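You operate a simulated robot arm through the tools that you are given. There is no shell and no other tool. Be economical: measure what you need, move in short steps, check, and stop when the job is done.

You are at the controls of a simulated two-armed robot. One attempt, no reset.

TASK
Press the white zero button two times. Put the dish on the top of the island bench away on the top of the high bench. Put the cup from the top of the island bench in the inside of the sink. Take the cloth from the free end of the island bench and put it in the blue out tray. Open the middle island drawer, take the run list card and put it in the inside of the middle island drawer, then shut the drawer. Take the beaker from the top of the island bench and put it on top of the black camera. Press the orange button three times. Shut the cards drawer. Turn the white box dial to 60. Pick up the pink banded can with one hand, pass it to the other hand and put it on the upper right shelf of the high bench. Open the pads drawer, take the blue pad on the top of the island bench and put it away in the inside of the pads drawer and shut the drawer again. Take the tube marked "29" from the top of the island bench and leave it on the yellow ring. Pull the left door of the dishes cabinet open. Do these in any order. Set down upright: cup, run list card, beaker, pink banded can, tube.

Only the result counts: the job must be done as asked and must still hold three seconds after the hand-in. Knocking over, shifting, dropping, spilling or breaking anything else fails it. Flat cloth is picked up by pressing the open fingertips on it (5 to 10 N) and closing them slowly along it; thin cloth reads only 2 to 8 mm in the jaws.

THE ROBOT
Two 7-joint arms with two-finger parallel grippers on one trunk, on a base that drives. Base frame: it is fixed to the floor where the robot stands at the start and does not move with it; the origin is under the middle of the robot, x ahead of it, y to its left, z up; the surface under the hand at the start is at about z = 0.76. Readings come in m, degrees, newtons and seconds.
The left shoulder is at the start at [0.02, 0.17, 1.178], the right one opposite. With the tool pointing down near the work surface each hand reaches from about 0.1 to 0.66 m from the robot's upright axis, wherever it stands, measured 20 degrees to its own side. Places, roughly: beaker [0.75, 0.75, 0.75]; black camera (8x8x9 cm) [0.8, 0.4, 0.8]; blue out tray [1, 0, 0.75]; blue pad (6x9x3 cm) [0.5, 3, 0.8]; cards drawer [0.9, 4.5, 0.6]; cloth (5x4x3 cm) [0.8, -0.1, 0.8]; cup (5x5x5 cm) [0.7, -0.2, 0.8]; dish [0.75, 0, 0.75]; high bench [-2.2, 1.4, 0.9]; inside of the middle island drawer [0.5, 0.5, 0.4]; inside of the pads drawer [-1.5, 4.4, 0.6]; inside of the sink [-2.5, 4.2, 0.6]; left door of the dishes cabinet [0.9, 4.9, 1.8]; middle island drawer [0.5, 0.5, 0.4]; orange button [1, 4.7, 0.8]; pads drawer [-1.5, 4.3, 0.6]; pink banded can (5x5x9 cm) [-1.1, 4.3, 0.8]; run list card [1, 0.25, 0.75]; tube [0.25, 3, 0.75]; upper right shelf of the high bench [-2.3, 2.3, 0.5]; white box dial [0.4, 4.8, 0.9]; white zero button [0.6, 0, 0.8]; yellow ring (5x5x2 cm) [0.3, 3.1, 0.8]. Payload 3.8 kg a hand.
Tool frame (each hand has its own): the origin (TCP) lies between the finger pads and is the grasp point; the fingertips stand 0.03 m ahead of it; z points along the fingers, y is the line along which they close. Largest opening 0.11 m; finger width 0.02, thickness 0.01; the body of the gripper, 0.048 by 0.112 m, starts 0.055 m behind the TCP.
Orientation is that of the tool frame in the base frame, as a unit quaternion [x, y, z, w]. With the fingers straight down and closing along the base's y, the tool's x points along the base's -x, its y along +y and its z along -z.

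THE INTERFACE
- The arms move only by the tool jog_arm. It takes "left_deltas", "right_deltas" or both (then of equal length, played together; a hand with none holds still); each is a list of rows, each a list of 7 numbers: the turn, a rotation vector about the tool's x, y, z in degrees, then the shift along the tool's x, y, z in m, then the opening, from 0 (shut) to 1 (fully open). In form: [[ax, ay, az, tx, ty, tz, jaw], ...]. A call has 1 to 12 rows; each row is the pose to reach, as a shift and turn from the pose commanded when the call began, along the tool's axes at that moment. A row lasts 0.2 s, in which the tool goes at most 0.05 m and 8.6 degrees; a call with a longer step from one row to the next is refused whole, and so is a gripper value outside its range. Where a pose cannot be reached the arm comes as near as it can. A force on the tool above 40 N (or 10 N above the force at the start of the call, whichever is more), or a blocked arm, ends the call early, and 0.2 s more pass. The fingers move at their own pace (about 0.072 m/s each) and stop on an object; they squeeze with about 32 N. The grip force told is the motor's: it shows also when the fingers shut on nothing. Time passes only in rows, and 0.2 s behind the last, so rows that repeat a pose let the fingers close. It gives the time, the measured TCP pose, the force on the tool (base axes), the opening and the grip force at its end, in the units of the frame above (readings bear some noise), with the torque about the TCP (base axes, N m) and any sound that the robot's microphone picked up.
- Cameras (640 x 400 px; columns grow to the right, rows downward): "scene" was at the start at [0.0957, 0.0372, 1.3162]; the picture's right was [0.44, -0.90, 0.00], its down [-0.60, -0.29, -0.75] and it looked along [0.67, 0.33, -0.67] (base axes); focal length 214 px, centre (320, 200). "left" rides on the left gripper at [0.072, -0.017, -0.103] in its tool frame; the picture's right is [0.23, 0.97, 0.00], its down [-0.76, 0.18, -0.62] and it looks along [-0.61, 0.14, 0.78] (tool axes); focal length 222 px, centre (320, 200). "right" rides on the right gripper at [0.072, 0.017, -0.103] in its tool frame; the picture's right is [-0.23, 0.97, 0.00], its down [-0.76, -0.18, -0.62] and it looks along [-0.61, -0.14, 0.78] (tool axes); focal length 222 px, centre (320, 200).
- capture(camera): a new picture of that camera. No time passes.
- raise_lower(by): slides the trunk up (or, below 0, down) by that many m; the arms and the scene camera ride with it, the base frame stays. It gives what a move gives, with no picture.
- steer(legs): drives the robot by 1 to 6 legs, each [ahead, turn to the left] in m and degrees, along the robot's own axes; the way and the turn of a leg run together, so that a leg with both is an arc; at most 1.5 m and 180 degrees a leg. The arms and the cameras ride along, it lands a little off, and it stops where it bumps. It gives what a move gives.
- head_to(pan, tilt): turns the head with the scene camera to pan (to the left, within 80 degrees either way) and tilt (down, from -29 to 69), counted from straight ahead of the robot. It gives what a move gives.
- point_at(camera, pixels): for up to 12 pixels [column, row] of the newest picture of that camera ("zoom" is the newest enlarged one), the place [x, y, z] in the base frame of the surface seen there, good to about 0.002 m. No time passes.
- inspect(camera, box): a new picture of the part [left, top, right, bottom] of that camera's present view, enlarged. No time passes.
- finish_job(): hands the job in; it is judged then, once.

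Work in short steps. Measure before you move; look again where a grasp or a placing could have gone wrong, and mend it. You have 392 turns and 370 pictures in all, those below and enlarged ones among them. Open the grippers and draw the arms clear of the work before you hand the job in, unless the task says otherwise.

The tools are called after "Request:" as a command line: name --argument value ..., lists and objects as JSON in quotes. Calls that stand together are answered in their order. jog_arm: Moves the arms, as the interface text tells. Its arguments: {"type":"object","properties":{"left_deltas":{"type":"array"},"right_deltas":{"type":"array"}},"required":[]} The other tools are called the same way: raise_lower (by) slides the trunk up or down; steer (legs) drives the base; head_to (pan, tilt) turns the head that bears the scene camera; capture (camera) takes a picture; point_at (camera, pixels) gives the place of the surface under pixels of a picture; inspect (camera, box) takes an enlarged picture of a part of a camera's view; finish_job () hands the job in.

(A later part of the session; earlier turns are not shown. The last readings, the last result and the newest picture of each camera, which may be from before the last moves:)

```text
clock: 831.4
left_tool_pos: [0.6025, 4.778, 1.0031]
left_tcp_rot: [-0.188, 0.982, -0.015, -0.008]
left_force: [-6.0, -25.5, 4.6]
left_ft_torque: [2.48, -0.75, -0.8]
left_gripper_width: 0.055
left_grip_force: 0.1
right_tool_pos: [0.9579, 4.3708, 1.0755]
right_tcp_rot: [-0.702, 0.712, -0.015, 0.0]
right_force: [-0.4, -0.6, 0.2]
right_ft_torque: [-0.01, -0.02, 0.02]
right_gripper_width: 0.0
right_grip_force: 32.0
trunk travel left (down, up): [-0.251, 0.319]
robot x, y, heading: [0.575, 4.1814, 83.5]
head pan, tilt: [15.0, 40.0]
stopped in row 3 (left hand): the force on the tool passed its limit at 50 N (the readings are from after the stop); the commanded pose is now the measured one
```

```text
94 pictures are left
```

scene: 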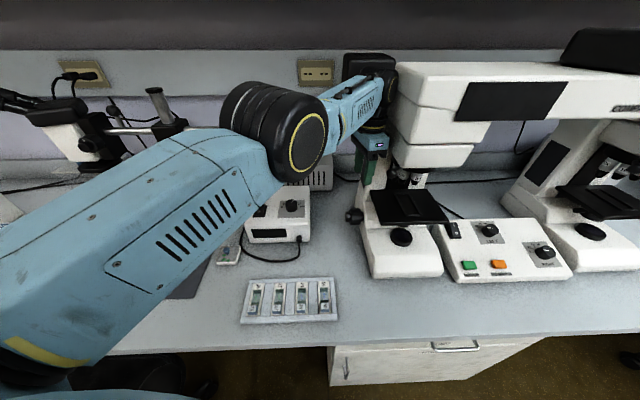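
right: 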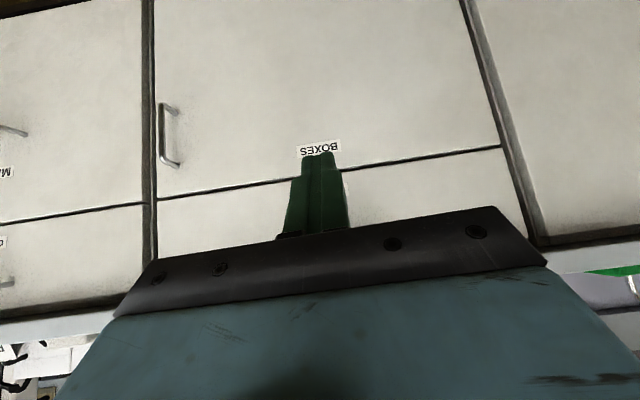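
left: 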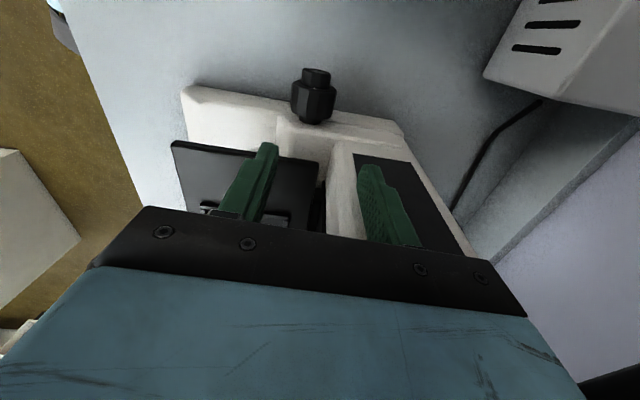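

The gripper touched the microscope. I turn the robot back left at once to move the hand away from it.

Request:
steer --legs '[[0, 18]]'

Request:
capture --camera "scene"

```text
clock: 832.1
left_tool_pos: [0.5986, 4.7764, 1.0029]
left_tcp_rot: [-0.19, 0.982, -0.018, -0.006]
left_force: [0.3, -11.3, 2.0]
left_ft_torque: [1.2, -0.08, -0.43]
left_gripper_width: 0.0549
left_grip_force: 0.1
right_tool_pos: [0.9553, 4.38, 1.0749]
right_tcp_rot: [0.71, -0.704, 0.014, 0.001]
right_force: [0.9, 0.6, 0.0]
right_ft_torque: [-0.01, 0.0, -0.01]
right_gripper_width: 0.0001
right_grip_force: 32.4
trunk travel left (down, up): [-0.251, 0.319]
robot x, y, heading: [0.5753, 4.1835, 84.9]
head pan, tilt: [15.0, 40.0]
stopped in leg 1: the force on the tool passed its limit at 50 N (the readings are from after the stop); the commanded pose is now the measured one
```

```text
93 pictures are left
```

scene: 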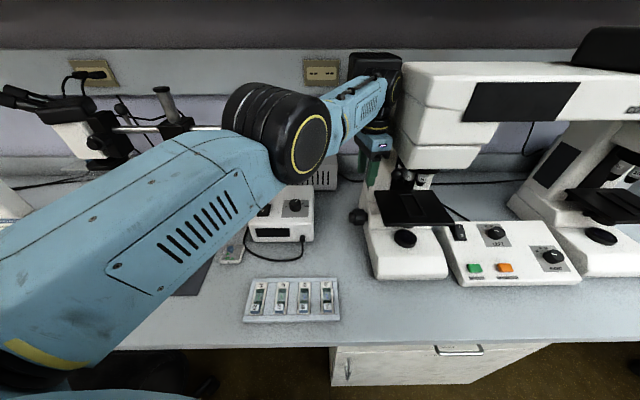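

Force is dropping; I drive straight back to clear the hand.

Request:
steer --legs '[[-0.2, 0]]'

Request:
capture --camera "scene"

```text
clock: 833.8
left_tool_pos: [0.5816, 4.578, 1.001]
left_tcp_rot: [-0.189, 0.982, -0.017, -0.007]
left_force: [-0.4, 0.2, -0.2]
left_ft_torque: [-0.02, -0.01, 0.0]
left_gripper_width: 0.0548
left_grip_force: 0.1
right_tool_pos: [0.9372, 4.1813, 1.0754]
right_tcp_rot: [0.709, -0.705, 0.015, 0.002]
right_force: [-0.2, 0.1, 0.4]
right_ft_torque: [0.02, 0.01, 0.03]
right_gripper_width: 0.0
right_grip_force: 32.3
trunk travel left (down, up): [-0.251, 0.319]
robot x, y, heading: [0.5548, 3.9846, 84.6]
head pan, tilt: [15.0, 40.0]
```

```text
92 pictures are left
```

scene: 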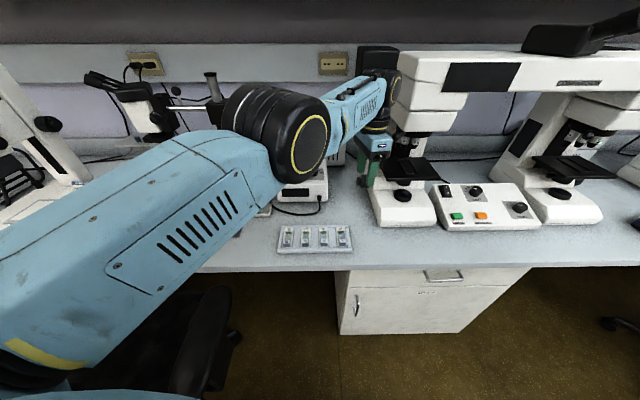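

Clear. The left arm has flipped its elbow up again, so I'll use the right arm for the dial, with the robot turned left. First I back away and park the left hand high and compact.

Request:
steer --legs '[[-0.3, 0]]'

Request:
jog_arm --left_deltas '[[0, 0, -6, 0, 0, -0.04, 0.5], [0, 0, -12, 0, 0, -0.08, 0.5], [0, 0, -18, 0, 0, -0.12, 0.5], [0, 0, -24, 0, 0, -0.16, 0.5], [0, 0, -30, 0, 0, -0.2, 0.5], [0, 0, -36, 0, 0, -0.24, 0.5], [0, 0, -42, 0.01, -0.03, -0.27, 0.5], [0, 0, -48, 0.03, -0.06, -0.3, 0.5], [0, 0, -54, 0.05, -0.09, -0.32, 0.5], [0, 0, -60, 0.07, -0.12, -0.34, 0.5], [0, 0, -64, 0.09, -0.15, -0.35, 0.5], [0, 0, -67, 0.1, -0.18, -0.36, 0.5]]'

Request:
capture --camera "scene"

```text
clock: 835.8
left_tool_pos: [0.5547, 4.2813, 1.0017]
left_tcp_rot: [-0.189, 0.982, -0.016, -0.007]
left_force: [-0.2, 0.7, -0.9]
left_ft_torque: [0.01, 0.0, 0.0]
left_gripper_width: 0.0551
left_grip_force: 0.1
right_tool_pos: [0.9103, 3.883, 1.0763]
right_tcp_rot: [0.707, -0.707, 0.015, 0.003]
right_force: [0.2, 0.4, -0.2]
right_ft_torque: [-0.01, 0.03, -0.02]
right_gripper_width: 0.0002
right_grip_force: 31.7
trunk travel left (down, up): [-0.251, 0.319]
robot x, y, heading: [0.5298, 3.6836, 84.6]
head pan, tilt: [15.0, 40.0]
```

```text
clock: 838.4
left_tool_pos: [0.5289, 4.0949, 1.3643]
left_tcp_rot: [-0.701, 0.713, -0.012, -0.016]
left_force: [-0.9, 0.0, 0.4]
left_ft_torque: [-0.03, 0.01, 0.0]
left_gripper_width: 0.0551
left_grip_force: 0.1
left hand out of reach, approached as far as the arm can: row 1, 2, 3, 4, 5, 6, 7, 8, 9, 10
right_tool_pos: [0.9102, 3.8832, 1.0757]
right_tcp_rot: [0.708, -0.706, 0.016, 0.003]
right_force: [-0.7, -0.8, 0.5]
right_ft_torque: [-0.02, 0.02, 0.03]
right_gripper_width: 0.0
right_grip_force: 32.2
trunk travel left (down, up): [-0.251, 0.319]
robot x, y, heading: [0.5317, 3.6853, 84.7]
head pan, tilt: [15.0, 40.0]
```

```text
91 pictures are left
```

scene: 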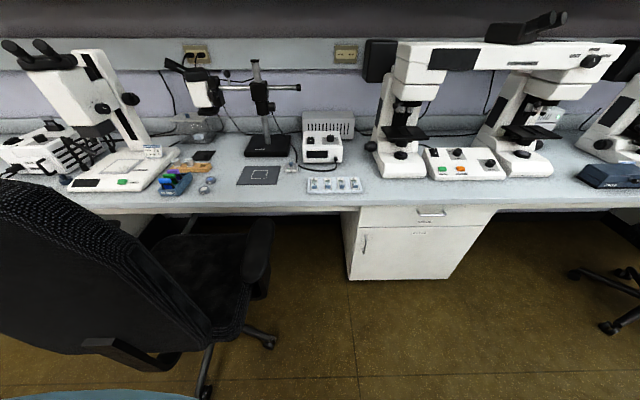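

All looks in place. I zoom on the dial from here to read it.

Request:
inspect --camera "scene" --box '[295, 125, 355, 170]'

Request:
point_at --camera "scene" --pixels '[[323, 140], [390, 160], [375, 175], [265, 345], [270, 245]]'

```text
8.89 times, centred on (325, 148) of scene
```

zoom: 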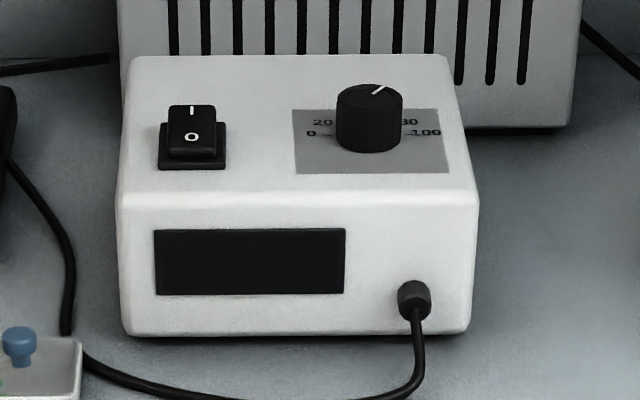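

```text
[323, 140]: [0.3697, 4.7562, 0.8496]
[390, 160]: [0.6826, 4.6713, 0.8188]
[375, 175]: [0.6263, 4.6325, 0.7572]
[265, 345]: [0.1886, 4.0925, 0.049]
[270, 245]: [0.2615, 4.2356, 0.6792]
```

The dial reads ≈77. I drive up again, retract the right hand a bit, and turn left to face the dial with the right arm.

Request:
steer --legs '[[0.45, 0]]'

Request:
jog_arm --right_deltas '[[0, 0, 0, 0.04, 0, 0, 0.3], [0, 0, 0, 0.08, 0, 0, 0.5], [0, 0, 0, 0.1, 0, 0, 0.5]]'

Request:
steer --legs '[[0, 43]]'

Request:
head_to --pan 0 --tilt 45

Request:
capture --camera "scene"

```text
clock: 841.1
left_tool_pos: [0.5724, 4.5385, 1.366]
left_tcp_rot: [-0.701, 0.713, -0.012, -0.015]
left_force: [-0.4, 0.8, -0.2]
left_ft_torque: [-0.04, -0.05, 0.01]
left_gripper_width: 0.0553
left_grip_force: 0.0
right_tool_pos: [0.9519, 4.3258, 1.0753]
right_tcp_rot: [0.709, -0.705, 0.017, 0.003]
right_force: [-0.7, -0.4, -0.4]
right_ft_torque: [-0.03, -0.01, -0.03]
right_gripper_width: 0.0
right_grip_force: 31.7
trunk travel left (down, up): [-0.251, 0.319]
robot x, y, heading: [0.5696, 4.1291, 84.4]
head pan, tilt: [15.0, 40.0]
```

```text
clock: 841.9
left_tool_pos: [0.5716, 4.5354, 1.3642]
left_tcp_rot: [-0.7, 0.714, -0.01, -0.015]
left_force: [0.5, -0.1, 1.0]
left_ft_torque: [-0.02, 0.01, 0.0]
left_gripper_width: 0.0549
left_grip_force: 0.1
right_tool_pos: [0.9829, 4.2436, 1.1006]
right_tcp_rot: [0.708, -0.706, 0.015, 0.002]
right_force: [-0.4, -0.7, -0.3]
right_ft_torque: [0.02, -0.01, -0.01]
right_gripper_width: 0.0549
right_grip_force: 0.0
right hand out of reach, approached as far as the arm can: row 1, 2, 3
trunk travel left (down, up): [-0.251, 0.319]
robot x, y, heading: [0.5679, 4.127, 85.0]
head pan, tilt: [15.0, 40.0]
```

```text
clock: 844.2
left_tool_pos: [0.3014, 4.4347, 1.3648]
left_tcp_rot: [0.907, -0.421, 0.017, 0.01]
left_force: [0.1, 0.0, 0.1]
left_ft_torque: [0.0, 0.0, 0.02]
left_gripper_width: 0.055
left_grip_force: 0.1
right_tool_pos: [0.8024, 4.4871, 1.0995]
right_tcp_rot: [0.911, -0.411, 0.015, -0.003]
right_force: [0.4, -0.4, 0.0]
right_ft_torque: [0.0, 0.0, -0.01]
right_gripper_width: 0.0549
right_grip_force: 0.0
trunk travel left (down, up): [-0.251, 0.319]
robot x, y, heading: [0.5705, 4.1246, 126.0]
head pan, tilt: [15.0, 40.0]
```

```text
clock: 845.0
left_tool_pos: [0.3026, 4.4355, 1.3647]
left_tcp_rot: [0.907, -0.421, 0.015, 0.01]
left_force: [-0.1, 1.1, 0.8]
left_ft_torque: [0.03, 0.0, 0.01]
left_gripper_width: 0.0552
left_grip_force: 0.0
right_tool_pos: [0.8011, 4.4886, 1.0988]
right_tcp_rot: [0.911, -0.411, 0.015, -0.003]
right_force: [0.0, 0.7, 0.6]
right_ft_torque: [0.03, 0.05, -0.01]
right_gripper_width: 0.0549
right_grip_force: 0.1
trunk travel left (down, up): [-0.251, 0.319]
robot x, y, heading: [0.5714, 4.1279, 126.1]
head pan, tilt: [0.0, 45.0]
```

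```text
89 pictures are left
```

scene: 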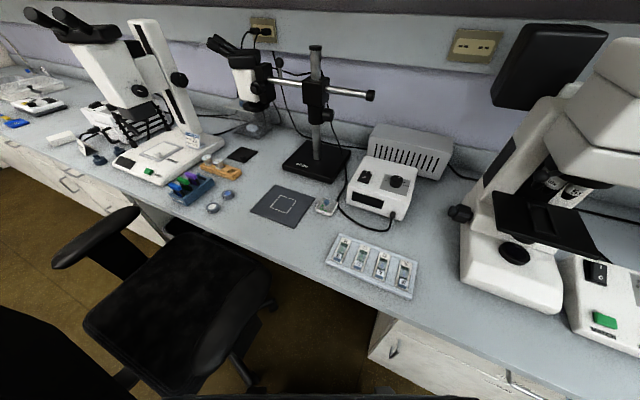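

I move the right hand over the dial by a path in front of the microscope.

Request:
jog_arm --right_deltas '[[0, 0, 0, -0.03, 0.032, 0, 0.5], [0, 0, 0, -0.06, 0.064, 0, 0.5], [0, 0, 0, -0.09, 0.096, 0, 0.5], [0, 0, 0, -0.12, 0.128, 0, 0.5], [0, 0, 0, -0.15, 0.16, 0, 0.5], [0, 0, 0, -0.18, 0.19, 0, 0.5], [0, 0, 0, -0.2055, 0.218, 0, 0.5], [0, 0, 0, -0.245, 0.205, 0, 0.5], [0, 0, 0, -0.285, 0.192, 0.01, 0.5], [0, 0, 0, -0.325, 0.178, 0.03, 0.5], [0, 0, 0, -0.365, 0.164, 0.05, 0.5], [0, 0, 0, -0.405, 0.15, 0.07, 0.5]]'

Request:
capture --camera "right"

Request:
capture --camera "scene"

```text
clock: 847.6
left_tool_pos: [0.3019, 4.4349, 1.3648]
left_tcp_rot: [0.907, -0.421, 0.016, 0.01]
left_force: [0.2, -0.4, -0.8]
left_ft_torque: [-0.03, 0.03, -0.01]
left_gripper_width: 0.055
left_grip_force: 0.1
right_tool_pos: [0.4223, 4.6903, 1.0157]
right_tcp_rot: [0.912, -0.411, 0.015, -0.002]
right_force: [0.3, -0.7, 0.9]
right_ft_torque: [-0.02, -0.01, 0.0]
right_gripper_width: 0.0549
right_grip_force: 0.0
trunk travel left (down, up): [-0.251, 0.319]
robot x, y, heading: [0.5697, 4.1244, 126.1]
head pan, tilt: [0.0, 45.0]
```

```text
88 pictures are left
```

right: 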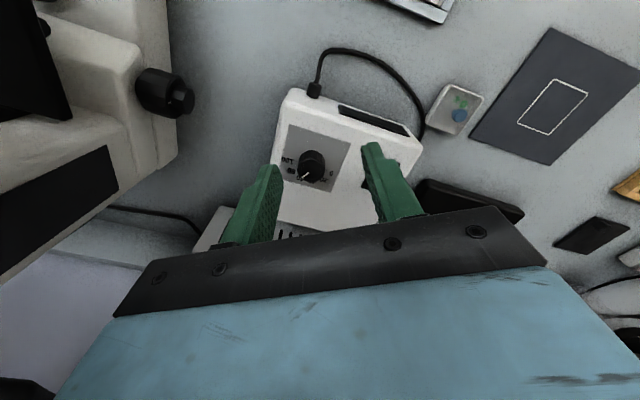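

```text
87 pictures are left
```

scene: 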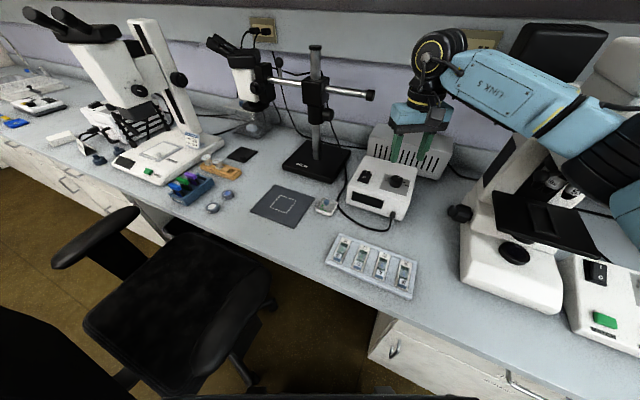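

The right hand reaches fine. I zoom on the dial and measure its centre and pointer.

Request:
inspect --camera "right" --box '[265, 110, 365, 200]'

Request:
point_at --camera "zoom" --pixels '[[305, 240], [240, 240], [370, 240], [305, 180], [305, 300]]'

```text
4.44 times, centred on (315, 155) of right
```

zoom: 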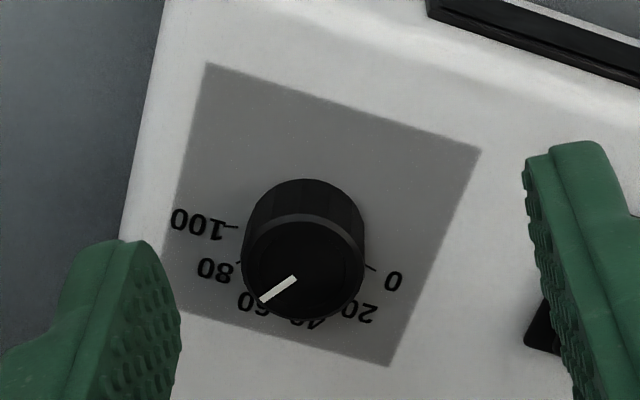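

```text
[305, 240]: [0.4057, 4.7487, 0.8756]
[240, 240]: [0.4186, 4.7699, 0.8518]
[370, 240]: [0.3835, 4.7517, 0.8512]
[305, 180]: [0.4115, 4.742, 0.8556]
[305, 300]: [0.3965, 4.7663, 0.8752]
```

Pointer reads ≈74–75, so −21° is needed. I centre the right hand on the knob, lower and close.

Request:
jog_arm --right_deltas '[[0, 0, 0, -0.03, -0.014, 0, 0.5], [0, 0, 0, -0.0644, -0.0288, 0.02, 0.5], [0, 0, 0, -0.0644, -0.0288, 0.065, 0.5], [0, 0, 0, -0.0644, -0.0288, 0.1, 0.5], [0, 0, 0, -0.0644, -0.0288, 0.12, 0.5], [0, 0, 0, -0.0644, -0.0288, 0.1267, 0.5]]'

Request:
inspect --camera "right" --box '[250, 90, 390, 210]'

```text
clock: 849.0
left_tool_pos: [0.3019, 4.4357, 1.3644]
left_tcp_rot: [0.907, -0.421, 0.017, 0.011]
left_force: [-0.2, -0.5, 0.9]
left_ft_torque: [0.03, 0.0, -0.01]
left_gripper_width: 0.0551
left_grip_force: 0.1
right_tool_pos: [0.4039, 4.7571, 0.8905]
right_tcp_rot: [0.912, -0.411, 0.015, -0.003]
right_force: [0.0, -0.6, -0.7]
right_ft_torque: [0.01, -0.01, 0.01]
right_gripper_width: 0.0549
right_grip_force: 0.1
trunk travel left (down, up): [-0.251, 0.319]
robot x, y, heading: [0.5688, 4.1285, 126.1]
head pan, tilt: [0.0, 45.0]
```

```text
3.33 times, centred on (320, 150) of right
```

zoom: 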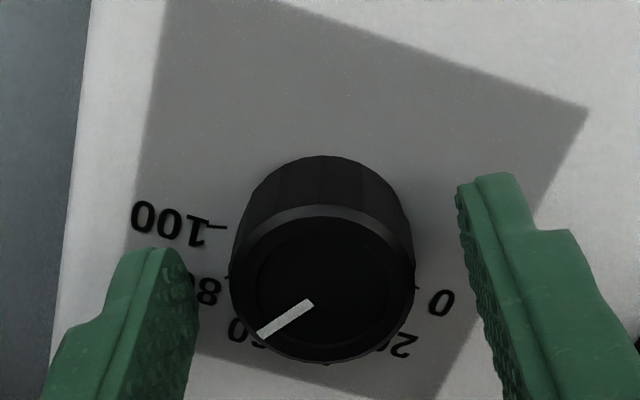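

Well centred and no reach limit. I close, turn −21° and then look before releasing.

Request:
jog_arm --right_deltas '[[0, 0, 0, 0, 0, 0, 0.35], [0, 0, 0, 0, 0, 0, 0.2], [0, 0, 0, 0, 0, 0, 0.1], [0, 0, 0, 0, 0, 0, 0.1], [0, 0, -5, 0, 0, 0, 0.1], [0, 0, -10, 0, 0, 0, 0.1], [0, 0, -15, 0, 0, 0, 0.1], [0, 0, -21, 0, 0, 0, 0.1], [0, 0, -21, 0, 0, 0, 0.1]]'

Request:
inspect --camera "right" --box '[250, 90, 390, 210]'

```text
clock: 850.9
left_tool_pos: [0.301, 4.4371, 1.365]
left_tcp_rot: [0.907, -0.42, 0.017, 0.011]
left_force: [0.5, 0.7, 0.3]
left_ft_torque: [-0.01, 0.04, 0.0]
left_gripper_width: 0.0553
left_grip_force: 0.0
right_tool_pos: [0.4088, 4.7541, 0.89]
right_tcp_rot: [0.954, -0.301, -0.002, 0.001]
right_force: [-10.7, 5.3, -9.1]
right_ft_torque: [0.95, 0.55, 0.01]
right_gripper_width: 0.0355
right_grip_force: 44.8
right hand out of reach, approached as far as the arm can: row 7, 8, 9
trunk travel left (down, up): [-0.251, 0.319]
robot x, y, heading: [0.5725, 4.1254, 126.0]
head pan, tilt: [0.0, 45.0]
stopped in row 9 (right hand): the force on the tool passed its limit at 64 N (the readings are from after the stop); the commanded pose is now the measured one
```

```text
3.33 times, centred on (320, 150) of right
```

zoom: 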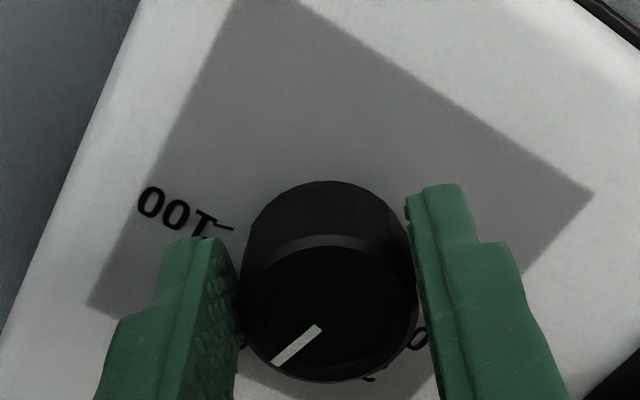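

Pointer reads ≈60–61 now. I release gently and rise, then check.

Request:
jog_arm --right_deltas '[[0, 0, 0, 0, 0, 0, 0.25], [0, 0, 0, 0, 0, 0, 0.4], [0, 0, 0, 0, 0, 0, 0.5], [0, 0, 0, 0, 0, -0.01, 0.5], [0, 0, 0, 0, 0, -0.04, 0.5], [0, 0, 0, 0, 0, -0.08, 0.5]]'

Request:
inspect --camera "right" --box '[250, 70, 390, 190]'

```text
clock: 852.3
left_tool_pos: [0.3025, 4.4343, 1.3643]
left_tcp_rot: [0.907, -0.421, 0.016, 0.009]
left_force: [0.0, 0.1, 0.2]
left_ft_torque: [0.0, 0.01, 0.03]
left_gripper_width: 0.0553
left_grip_force: 0.0
right_tool_pos: [0.4132, 4.7562, 0.9723]
right_tcp_rot: [0.954, -0.301, 0.0, 0.001]
right_force: [0.7, 0.0, -1.2]
right_ft_torque: [0.03, -0.02, 0.01]
right_gripper_width: 0.0549
right_grip_force: 0.1
trunk travel left (down, up): [-0.251, 0.319]
robot x, y, heading: [0.5698, 4.1258, 126.2]
head pan, tilt: [0.0, 45.0]
```

```text
3.33 times, centred on (320, 130) of right
```

zoom: 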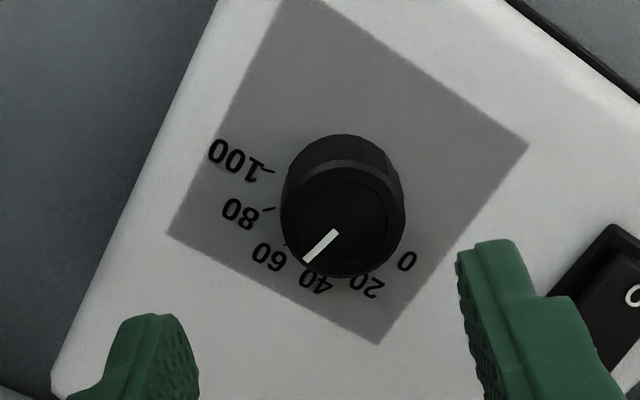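

Reading ≈57–58 by geometry. I zoom closer for a more precise reading.

Request:
inspect --camera "right" --box '[290, 105, 350, 165]'

Request:
point_at --camera "right" --pixels '[[325, 131], [316, 139], [324, 131], [317, 138]]'

```text
6.67 times, centred on (320, 135) of right
```

zoom: 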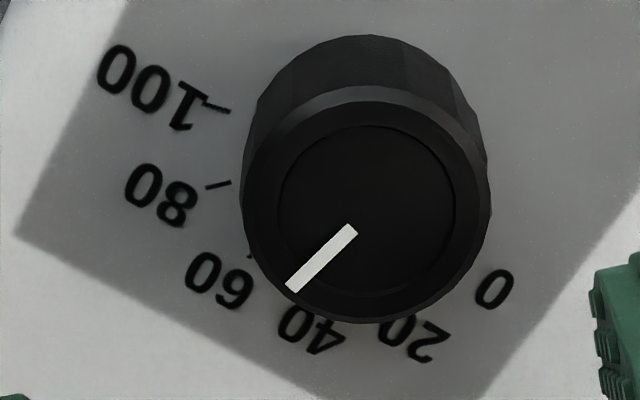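

```text
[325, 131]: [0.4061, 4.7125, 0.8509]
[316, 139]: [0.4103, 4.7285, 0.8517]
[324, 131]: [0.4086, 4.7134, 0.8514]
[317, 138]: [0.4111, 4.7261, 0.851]
```

Precise reading ≈55. I regrip centred and turn +8° (the free direction), then release.

Request:
jog_arm --right_deltas '[[0, 0, 0, -0.0107, 0.0056, 0.03, 0.5], [0, 0, 0, -0.0107, 0.0056, 0.06, 0.5], [0, 0, 0, -0.0107, 0.0056, 0.082, 0.5], [0, 0, 0, -0.0107, 0.0056, 0.082, 0.35], [0, 0, 0, -0.0107, 0.0056, 0.082, 0.2], [0, 0, 0, -0.0107, 0.0056, 0.082, 0.1], [0, 0, 0, -0.0107, 0.0056, 0.082, 0.1], [0, 0, 4, -0.0107, 0.0056, 0.082, 0.1], [0, 0, 8, -0.0107, 0.0056, 0.082, 0.1], [0, 0, 8, -0.0107, 0.0056, 0.082, 0.1]]'

Request:
inspect --camera "right" --box '[280, 130, 360, 200]'

```text
clock: 854.0
left_tool_pos: [0.3016, 4.4337, 1.3647]
left_tcp_rot: [0.907, -0.42, 0.016, 0.01]
left_force: [-0.6, 0.7, -0.7]
left_ft_torque: [-0.04, -0.02, -0.01]
left_gripper_width: 0.055
left_grip_force: 0.1
right_tool_pos: [0.4021, 4.7571, 0.9071]
right_tcp_rot: [0.948, -0.317, -0.005, 0.0]
right_force: [5.7, -7.2, 15.5]
right_ft_torque: [-0.3, -0.42, 0.05]
right_gripper_width: 0.0094
right_grip_force: 0.1
right hand out of reach, approached as far as the arm can: row 3, 4, 5, 6, 7
trunk travel left (down, up): [-0.251, 0.319]
robot x, y, heading: [0.5696, 4.1262, 126.2]
head pan, tilt: [0.0, 45.0]
stopped in row 8 (right hand): the force on the tool passed its limit at 48 N (the readings are from after the stop); the commanded pose is now the measured one
```

```text
5.71 times, centred on (320, 165) of right
```

zoom: 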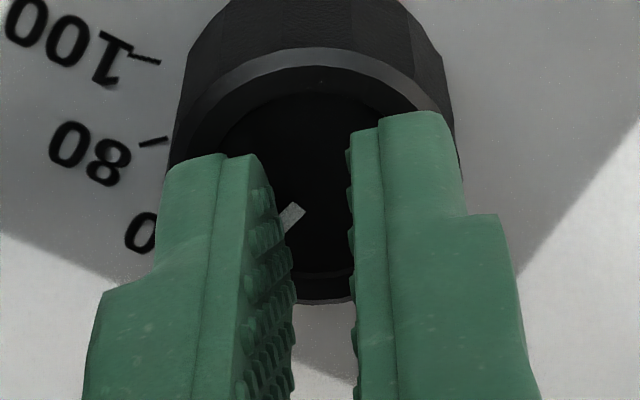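

The descent fell short and the jaws closed on top. I lift, yaw the hand +20° into its comfortable range, and descend again.

Request:
jog_arm --right_deltas '[[0, 0, 0, 0, 0, -0.02, 0.3], [0, 0, 0, 0, 0, -0.05, 0.5], [0, 0, 6, 0, 0, -0.06, 0.5], [0, 0, 12, 0, 0, -0.06, 0.5], [0, 0, 18, 0, 0, -0.06, 0.5], [0, 0, 20, 0, 0, -0.06, 0.5], [0, 0, 20, 0, 0, -0.06, 0.5]]'

Request:
inspect --camera "right" --box '[280, 90, 360, 160]'

```text
clock: 855.6
left_tool_pos: [0.3017, 4.4346, 1.3652]
left_tcp_rot: [0.907, -0.421, 0.015, 0.01]
left_force: [-0.1, 0.1, 0.4]
left_ft_torque: [-0.01, -0.02, 0.03]
left_gripper_width: 0.0554
left_grip_force: 0.1
right_tool_pos: [0.404, 4.7573, 0.9654]
right_tcp_rot: [0.878, -0.479, -0.004, 0.001]
right_force: [0.2, -0.1, -0.4]
right_ft_torque: [-0.01, 0.01, -0.01]
right_gripper_width: 0.0551
right_grip_force: 0.0
trunk travel left (down, up): [-0.251, 0.319]
robot x, y, heading: [0.571, 4.1261, 126.0]
head pan, tilt: [0.0, 45.0]
```

```text
5.71 times, centred on (320, 125) of right
```

zoom: 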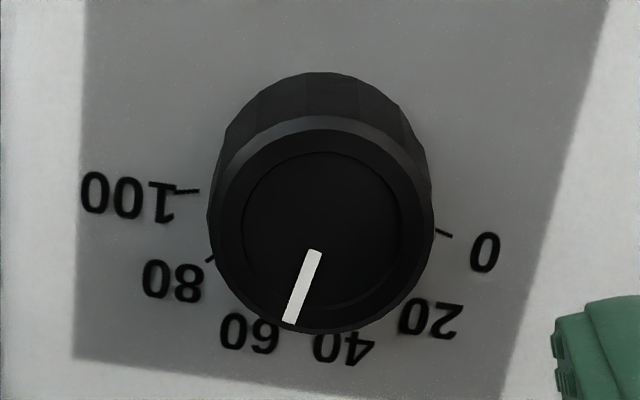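

Reliable reading ≈54–55. I descend, grip, and turn +9.5°.

Request:
jog_arm --right_deltas '[[0, 0, 0, -0.0018, 0.0021, 0.03, 0.5], [0, 0, 0, -0.0018, 0.0021, 0.06, 0.5], [0, 0, 0, -0.0018, 0.0021, 0.0765, 0.5], [0, 0, 0, -0.0018, 0.0021, 0.0765, 0.35], [0, 0, 0, -0.0018, 0.0021, 0.0765, 0.2], [0, 0, 0, -0.0018, 0.0021, 0.0765, 0.1], [0, 0, 0, -0.0018, 0.0021, 0.0765, 0.1], [0, 0, 5, -0.0018, 0.0021, 0.0765, 0.1], [0, 0, 9.5, -0.0018, 0.0021, 0.0765, 0.1], [0, 0, 9.5, -0.0018, 0.0021, 0.0765, 0.1]]'

Request:
inspect --camera "right" --box '[280, 130, 360, 200]'

```text
clock: 857.8
left_tool_pos: [0.3017, 4.4369, 1.3648]
left_tcp_rot: [0.907, -0.422, 0.016, 0.011]
left_force: [-0.4, 0.0, 0.3]
left_ft_torque: [0.03, -0.06, 0.0]
left_gripper_width: 0.055
left_grip_force: 0.0
right_tool_pos: [0.4023, 4.7577, 0.8867]
right_tcp_rot: [0.835, -0.55, -0.004, 0.001]
right_force: [13.1, 5.7, -5.4]
right_ft_torque: [1.2, -0.58, 0.04]
right_gripper_width: 0.0356
right_grip_force: 44.8
trunk travel left (down, up): [-0.251, 0.319]
robot x, y, heading: [0.5702, 4.1293, 126.2]
head pan, tilt: [0.0, 45.0]
```

```text
5.71 times, centred on (320, 165) of right
```

zoom: 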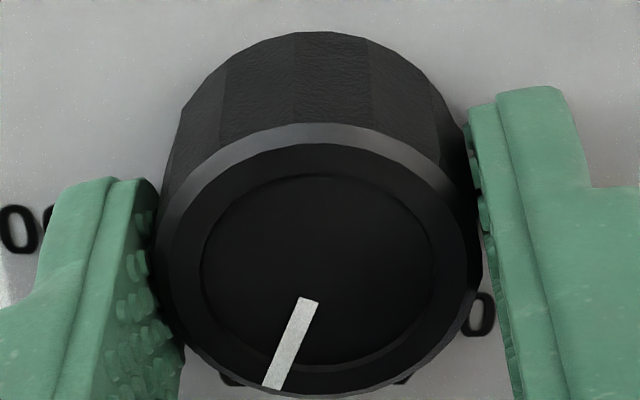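

No limits; reads ≈61–62 while gripped. I release and check.

Request:
jog_arm --right_deltas '[[0, 0, 0, 0, 0, 0, 0.2], [0, 0, 0, 0, 0, 0, 0.35], [0, 0, 0, 0, 0, 0, 0.5], [0, 0, 0, 0, 0, -0.01, 0.5], [0, 0, 0, 0, 0, -0.04, 0.5], [0, 0, 0, 0, 0, -0.08, 0.5]]'

Request:
inspect --camera "right" --box '[280, 95, 360, 165]'

```text
clock: 859.2
left_tool_pos: [0.3019, 4.4352, 1.3631]
left_tcp_rot: [0.907, -0.42, 0.015, 0.01]
left_force: [-0.9, -0.7, -0.3]
left_ft_torque: [0.0, -0.01, 0.0]
left_gripper_width: 0.0551
left_grip_force: 0.1
right_tool_pos: [0.4003, 4.7565, 0.969]
right_tcp_rot: [0.836, -0.549, -0.005, 0.0]
right_force: [0.6, -0.2, 0.6]
right_ft_torque: [0.03, 0.03, -0.01]
right_gripper_width: 0.0551
right_grip_force: 0.0
trunk travel left (down, up): [-0.251, 0.319]
robot x, y, heading: [0.5678, 4.126, 125.8]
head pan, tilt: [0.0, 45.0]
```

```text
5.71 times, centred on (320, 130) of right
```

zoom: 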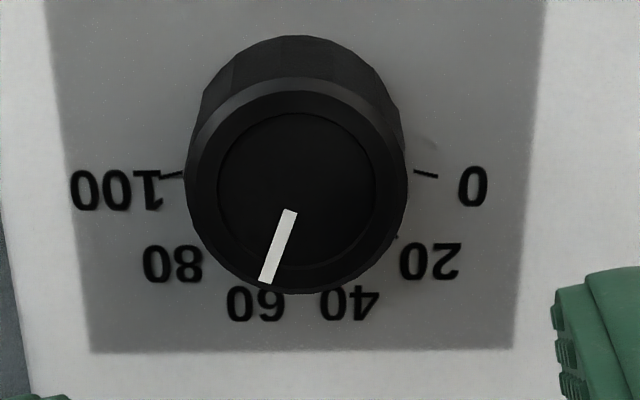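

The dial now reads ≈60 (pointer toward the 60 mark). I retract the right hand and back off, to reopen the dishes door wider from its inner side.

Request:
jog_arm --right_deltas '[[0, 0, 0, 0, 0, -0.04, 0.3], [0, 0, 0, 0, 0, -0.08, 0], [0, 0, 0, 0.04, 0, -0.1, 0], [0, 0, 0, 0.08, 0, -0.12, 0], [0, 0, 0, 0.12, 0, -0.12, 0], [0, 0, 0, 0.16, 0, -0.12, 0], [0, 0, 0, 0.2, 0, -0.12, 0], [0, 0, 0, 0.24, 0, -0.12, 0], [0, 0, 0, 0.28, 0, -0.12, 0], [0, 0, 0, 0.3, 0, -0.12, 0]]'

Request:
steer --legs '[[-0.15, 0], [0, -36], [-0.1, 0]]'

Request:
head_to --pan -5 --tilt 5

Request:
capture --camera "scene"

```text
clock: 861.4
left_tool_pos: [0.3011, 4.4347, 1.3639]
left_tcp_rot: [0.907, -0.421, 0.015, 0.01]
left_force: [0.0, -1.0, 0.4]
left_ft_torque: [-0.02, -0.04, 0.01]
left_gripper_width: 0.0549
left_grip_force: 0.1
right_tool_pos: [0.5206, 4.4814, 1.0862]
right_tcp_rot: [0.836, -0.549, -0.004, 0.0]
right_force: [0.3, 0.7, 0.1]
right_ft_torque: [-0.02, -0.01, 0.01]
right_gripper_width: 0.0
right_grip_force: 32.5
trunk travel left (down, up): [-0.251, 0.319]
robot x, y, heading: [0.5702, 4.1268, 125.9]
head pan, tilt: [0.0, 45.0]
```

```text
clock: 865.2
left_tool_pos: [0.6197, 4.3125, 1.3658]
left_tcp_rot: [0.736, -0.677, 0.011, 0.014]
left_force: [0.4, -1.5, 0.1]
left_ft_torque: [0.05, -0.01, 0.01]
left_gripper_width: 0.0549
left_grip_force: 0.1
right_tool_pos: [0.822, 4.2209, 1.0874]
right_tcp_rot: [-0.629, 0.777, 0.005, 0.0]
right_force: [0.0, -0.1, 0.4]
right_ft_torque: [0.01, 0.01, 0.01]
right_gripper_width: 0.0
right_grip_force: 31.5
trunk travel left (down, up): [-0.251, 0.319]
robot x, y, heading: [0.6569, 3.9061, 90.4]
head pan, tilt: [0.0, 45.0]
```

```text
clock: 866.3
left_tool_pos: [0.6188, 4.3112, 1.3651]
left_tcp_rot: [0.735, -0.677, 0.013, 0.014]
left_force: [0.5, 0.1, -0.1]
left_ft_torque: [0.01, 0.0, 0.01]
left_gripper_width: 0.0551
left_grip_force: 0.0
right_tool_pos: [0.8229, 4.2225, 1.0873]
right_tcp_rot: [-0.628, 0.778, 0.005, 0.001]
right_force: [-0.3, 0.7, -0.4]
right_ft_torque: [-0.04, 0.04, -0.01]
right_gripper_width: 0.0
right_grip_force: 31.9
trunk travel left (down, up): [-0.251, 0.319]
robot x, y, heading: [0.6559, 3.9054, 90.4]
head pan, tilt: [-5.0, 5.0]
```

```text
77 pictures are left
```

scene: 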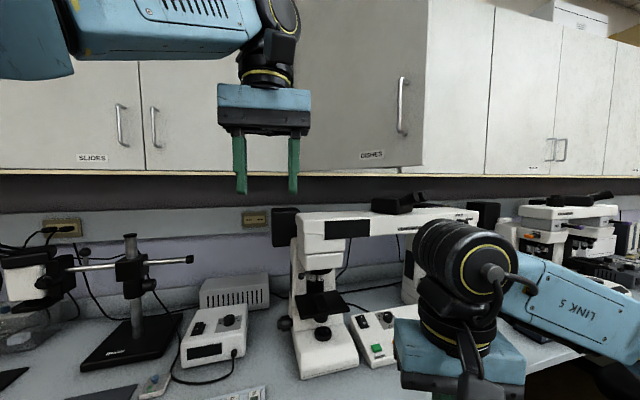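

I measure the door's present angle.

Request:
point_at --camera "scene" --pixels '[[320, 80], [360, 80], [385, 80], [415, 80], [330, 140], [415, 140]]'

```text
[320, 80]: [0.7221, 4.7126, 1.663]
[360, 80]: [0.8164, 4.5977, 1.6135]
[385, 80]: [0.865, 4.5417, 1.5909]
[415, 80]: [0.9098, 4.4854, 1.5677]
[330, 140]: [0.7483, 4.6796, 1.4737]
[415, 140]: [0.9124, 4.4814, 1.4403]
```

Door at ~61°. To open it wider I first swing the left hand to the left side out of the way.

Request:
jog_arm --left_deltas '[[0, 0, 0, 0.0, 0.03, 0, 0.5], [0, 0, 0, 0.01, 0.07, 0, 0.5], [0, 0, 0, 0.02, 0.11, 0, 0.5], [0, 0, 0, 0.03, 0.15, 0, 0.5], [0, 0, 0, 0.05, 0.19, 0, 0.5], [0, 0, 0, 0.07, 0.23, 0, 0.5], [0, 0, 0, 0.09, 0.27, 0, 0.5], [0, 0, 0, 0.12, 0.31, 0, 0.5], [0, 0, 0, 0.14, 0.34, 0, 0.5]]'

Request:
raise_lower --by 0.3

```text
clock: 868.3
left_tool_pos: [0.3428, 4.1967, 1.3312]
left_tcp_rot: [0.735, -0.678, 0.011, 0.015]
left_force: [0.5, 0.1, 0.5]
left_ft_torque: [0.0, -0.01, -0.03]
left_gripper_width: 0.0551
left_grip_force: 0.0
left hand out of reach, approached as far as the arm can: row 7, 8, 9
right_tool_pos: [0.8241, 4.2232, 1.0857]
right_tcp_rot: [-0.628, 0.778, 0.004, 0.002]
right_force: [0.0, -0.1, -0.5]
right_ft_torque: [0.03, -0.04, 0.0]
right_gripper_width: 0.0
right_grip_force: 31.7
trunk travel left (down, up): [-0.251, 0.319]
robot x, y, heading: [0.6539, 3.906, 90.3]
head pan, tilt: [-5.0, 5.0]
```

```text
clock: 871.3
left_tool_pos: [0.3426, 4.1975, 1.6321]
left_tcp_rot: [0.735, -0.678, 0.012, 0.014]
left_force: [0.3, -0.5, -0.1]
left_ft_torque: [-0.01, 0.02, -0.02]
left_gripper_width: 0.0549
left_grip_force: 0.0
right_tool_pos: [0.8241, 4.2226, 1.3865]
right_tcp_rot: [-0.629, 0.778, 0.005, 0.0]
right_force: [-0.1, 0.3, -0.9]
right_ft_torque: [-0.01, 0.0, -0.02]
right_gripper_width: 0.0
right_grip_force: 32.3
trunk travel left (down, up): [-0.551, 0.019]
robot x, y, heading: [0.6596, 3.9044, 90.6]
head pan, tilt: [-5.0, 5.0]
```

I move the robot to the right, keeping the right hand right of the door edge.

Request:
steer --legs '[[0, -60], [0.27, 0], [0, 62]]'

Request:
capture --camera "scene"

```text
clock: 878.5
left_tool_pos: [0.5608, 4.3224, 1.6317]
left_tcp_rot: [0.747, -0.665, 0.013, 0.015]
left_force: [0.5, 0.0, 0.6]
left_ft_torque: [0.02, -0.01, 0.0]
left_gripper_width: 0.055
left_grip_force: 0.1
right_tool_pos: [1.0396, 4.3629, 1.3869]
right_tcp_rot: [-0.641, 0.767, 0.005, -0.001]
right_force: [-0.4, -0.1, 0.0]
right_ft_torque: [-0.01, -0.04, 0.0]
right_gripper_width: 0.0
right_grip_force: 31.5
trunk travel left (down, up): [-0.551, 0.019]
robot x, y, heading: [0.8853, 4.0405, 92.5]
head pan, tilt: [-5.0, 5.0]
```

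```text
76 pictures are left
```

scene: 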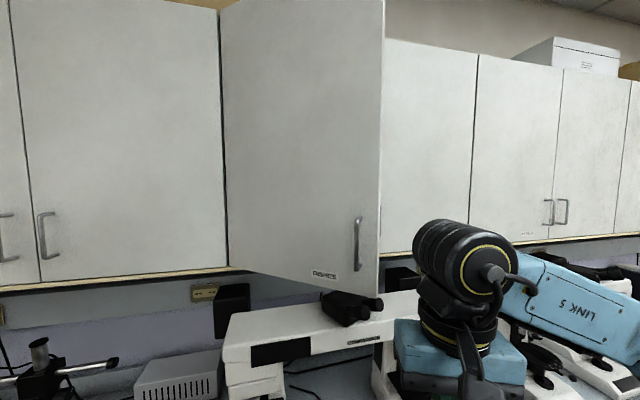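

I raise the closed right hand and bring it behind the door's inner side at (1.06,4.62).

Request:
jog_arm --right_deltas '[[0, 0, 0, 0.0, 0, -0.03, 0], [0, 0, 0, -0.02, 0.002, -0.06, 0], [0, 0, 0, -0.05, 0.005, -0.083, 0], [0, 0, 0, -0.09, 0.01, -0.083, 0], [0, 0, 0, -0.13, 0.014, -0.083, 0], [0, 0, 0, -0.17, 0.018, -0.083, 0], [0, 0, 0, -0.21, 0.022, -0.083, 0], [0, 0, 0, -0.256, 0.026, -0.083, 0]]'

Request:
capture --camera "scene"

```text
clock: 880.3
left_tool_pos: [0.5699, 4.3204, 1.6327]
left_tcp_rot: [0.746, -0.665, 0.01, 0.016]
left_force: [0.2, -0.6, -0.9]
left_ft_torque: [0.0, -0.02, -0.03]
left_gripper_width: 0.0552
left_grip_force: 0.0
right_tool_pos: [1.0695, 4.6181, 1.4728]
right_tcp_rot: [-0.638, 0.77, 0.006, 0.0]
right_force: [30.6, -7.5, 1.0]
right_ft_torque: [0.56, 2.25, -1.0]
right_gripper_width: 0.0002
right_grip_force: 32.1
trunk travel left (down, up): [-0.551, 0.019]
robot x, y, heading: [0.8898, 4.0427, 91.7]
head pan, tilt: [-5.0, 5.0]
```

```text
75 pictures are left
```

scene: 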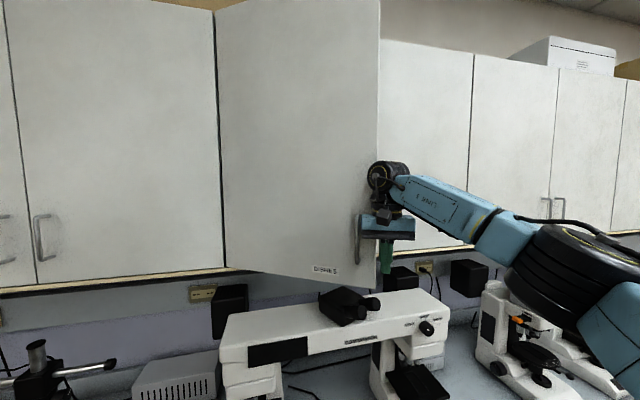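

A side force shows contact with the door edge. I measure the door's edge now.

Request:
point_at --camera "scene" --pixels '[[230, 150], [300, 150], [350, 150], [372, 150], [372, 270], [365, 235], [395, 228], [386, 260]]'

```text
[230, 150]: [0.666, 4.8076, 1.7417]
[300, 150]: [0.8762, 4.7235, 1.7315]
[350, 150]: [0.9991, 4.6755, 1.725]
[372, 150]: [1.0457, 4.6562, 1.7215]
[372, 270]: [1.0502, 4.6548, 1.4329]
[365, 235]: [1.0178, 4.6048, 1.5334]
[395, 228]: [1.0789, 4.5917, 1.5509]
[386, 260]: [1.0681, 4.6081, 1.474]
```

The door was pushed back to ~32° by the gripper's side. I go around its edge: right, then behind it.

Request:
jog_arm --right_deltas '[[0, 0, 0, 0.01, -0.035, 0, 0], [0, 0, 0, 0.005, -0.07, 0, 0], [0, 0, 0, -0.001, -0.11, 0, 0], [0, 0, 0, -0.04, -0.105, 0, 0], [0, 0, 0, -0.08, -0.095, 0, 0], [0, 0, 0, -0.12, -0.085, 0, 0], [0, 0, 0, -0.153, -0.073, 0, 0]]'

Request:
capture --camera "scene"

```text
clock: 881.9
left_tool_pos: [0.5599, 4.3245, 1.6303]
left_tcp_rot: [0.747, -0.665, 0.013, 0.014]
left_force: [0.3, 0.4, -1.1]
left_ft_torque: [0.03, 0.02, 0.0]
left_gripper_width: 0.0549
left_grip_force: 0.0
right_tool_pos: [1.1738, 4.6617, 1.4605]
right_tcp_rot: [-0.643, 0.766, 0.004, 0.001]
right_force: [-0.6, 0.0, -0.8]
right_ft_torque: [0.0, -0.01, 0.0]
right_gripper_width: 0.0002
right_grip_force: 32.0
right hand out of reach, approached as far as the arm can: row 5, 6, 7
trunk travel left (down, up): [-0.551, 0.019]
robot x, y, heading: [0.8875, 4.0419, 92.2]
head pan, tilt: [-5.0, 5.0]
```

```text
74 pictures are left
```

scene: 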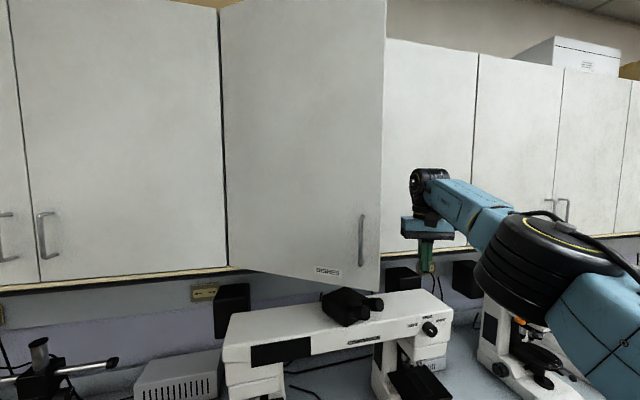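

I step 9 cm ahead so the hand gets behind the door edge, then sweep left and forward to open the door.

Request:
steer --legs '[[0.1, 0]]'

Request:
jog_arm --right_deltas '[[0, 0, 0, 0.005, 0.04, 0, 0], [0, 0, 0, 0.015, 0.08, 0, 0], [0, 0, 0, 0.03, 0.115, 0, 0], [0, 0, 0, 0.06, 0.14, 0, 0], [0, 0, 0, 0.095, 0.165, 0, 0], [0, 0, 0, 0.13, 0.19, 0, 0], [0, 0, 0, 0.16, 0.22, 0, 0], [0, 0, 0, 0.185, 0.25, 0, 0], [0, 0, 0, 0.21, 0.28, 0, 0]]'

Request:
capture --camera "scene"

```text
clock: 883.1
left_tool_pos: [0.5578, 4.4215, 1.6311]
left_tcp_rot: [0.746, -0.666, 0.012, 0.013]
left_force: [-0.2, 0.3, -0.6]
left_ft_torque: [-0.01, -0.02, 0.02]
left_gripper_width: 0.055
left_grip_force: 0.0
right_tool_pos: [1.1704, 4.7597, 1.4615]
right_tcp_rot: [-0.641, 0.767, 0.004, 0.001]
right_force: [-0.4, -0.3, 0.0]
right_ft_torque: [0.0, 0.03, -0.01]
right_gripper_width: 0.0001
right_grip_force: 32.5
trunk travel left (down, up): [-0.551, 0.019]
robot x, y, heading: [0.8831, 4.1399, 92.0]
head pan, tilt: [-5.0, 5.0]
```

```text
clock: 885.1
left_tool_pos: [0.5559, 4.4208, 1.6313]
left_tcp_rot: [0.746, -0.666, 0.012, 0.014]
left_force: [-0.8, 0.0, 0.4]
left_ft_torque: [0.0, 0.02, -0.01]
left_gripper_width: 0.0551
left_grip_force: 0.1
right_tool_pos: [0.8571, 4.6025, 1.4619]
right_tcp_rot: [-0.639, 0.769, 0.005, 0.002]
right_force: [-0.2, 0.5, -1.1]
right_ft_torque: [0.02, -0.03, 0.03]
right_gripper_width: 0.0
right_grip_force: 32.2
trunk travel left (down, up): [-0.551, 0.019]
robot x, y, heading: [0.882, 4.1349, 92.5]
head pan, tilt: [-5.0, 5.0]
```

```text
73 pictures are left
```

scene: 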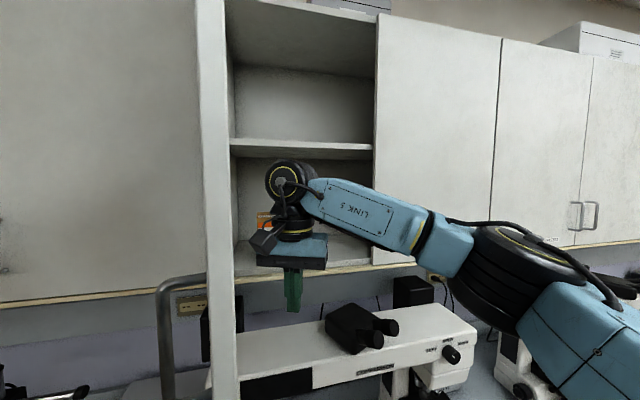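

The door swung wide open. I measure its angle and check it is at rest and not pressing on the left arm.

Request:
point_at --camera "scene" --pixels '[[218, 200], [205, 200], [228, 100], [238, 200], [100, 200], [170, 300]]'

```text
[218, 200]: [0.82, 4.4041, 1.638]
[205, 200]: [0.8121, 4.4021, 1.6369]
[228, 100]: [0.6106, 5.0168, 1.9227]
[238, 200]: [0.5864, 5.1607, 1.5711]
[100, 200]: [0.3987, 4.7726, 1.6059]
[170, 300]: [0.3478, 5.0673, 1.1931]
```

Door at ~78°. I take the right hand out to the right and back, then drive straight back.

Request:
jog_arm --right_deltas '[[0, 0, 0, 0, -0.04, 0, 0], [0, 0, 0, 0, -0.085, 0, 0], [0, 0, 0, 0, -0.13, 0, 0], [0, 0, 0, 0, -0.175, 0, 0], [0, 0, 0, 0.01, -0.22, 0, 0], [0, 0, 0, 0.03, -0.26, 0, 0], [0, 0, 0, 0.07, -0.28, 0, 0], [0, 0, 0, 0.11, -0.3, 0, 0.3], [0, 0, 0, 0.155, -0.3, 0, 0.6], [0, 0, 0, 0.2, -0.3, 0, 1]]'

Request:
steer --legs '[[-0.4, 0]]'

Request:
capture --camera "scene"

```text
clock: 887.3
left_tool_pos: [0.5573, 4.4212, 1.6312]
left_tcp_rot: [0.746, -0.666, 0.012, 0.014]
left_force: [-0.3, 0.1, -0.4]
left_ft_torque: [0.01, 0.02, 0.01]
left_gripper_width: 0.0549
left_grip_force: 0.2
right_tool_pos: [1.1187, 4.3522, 1.4538]
right_tcp_rot: [-0.64, 0.768, 0.005, 0.001]
right_force: [-0.8, 0.4, 0.1]
right_ft_torque: [-0.05, -0.03, 0.02]
right_gripper_width: 0.1074
right_grip_force: 0.1
trunk travel left (down, up): [-0.551, 0.019]
robot x, y, heading: [0.8791, 4.1432, 92.3]
head pan, tilt: [-5.0, 5.0]
```

```text
clock: 889.8
left_tool_pos: [0.5721, 4.0178, 1.6315]
left_tcp_rot: [0.751, -0.66, 0.012, 0.014]
left_force: [-0.2, -0.1, -1.1]
left_ft_torque: [0.01, 0.05, 0.0]
left_gripper_width: 0.055
left_grip_force: 0.2
right_tool_pos: [1.1348, 3.9592, 1.4541]
right_tcp_rot: [-0.646, 0.763, 0.005, 0.001]
right_force: [0.3, 0.7, 0.8]
right_ft_torque: [0.03, 0.0, 0.0]
right_gripper_width: 0.11
right_grip_force: 0.0
trunk travel left (down, up): [-0.551, 0.019]
robot x, y, heading: [0.9005, 3.7415, 93.0]
head pan, tilt: [-5.0, 5.0]
```

```text
72 pictures are left
```

scene: 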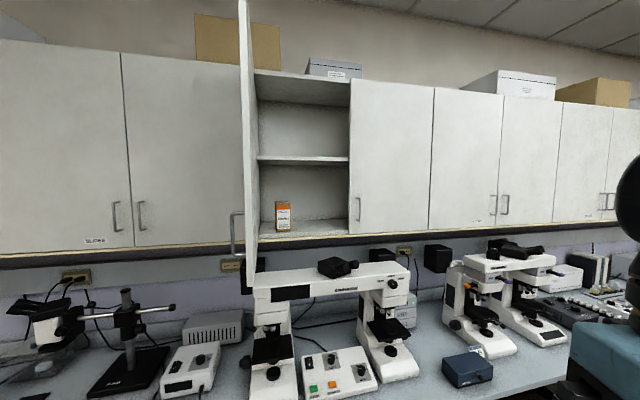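

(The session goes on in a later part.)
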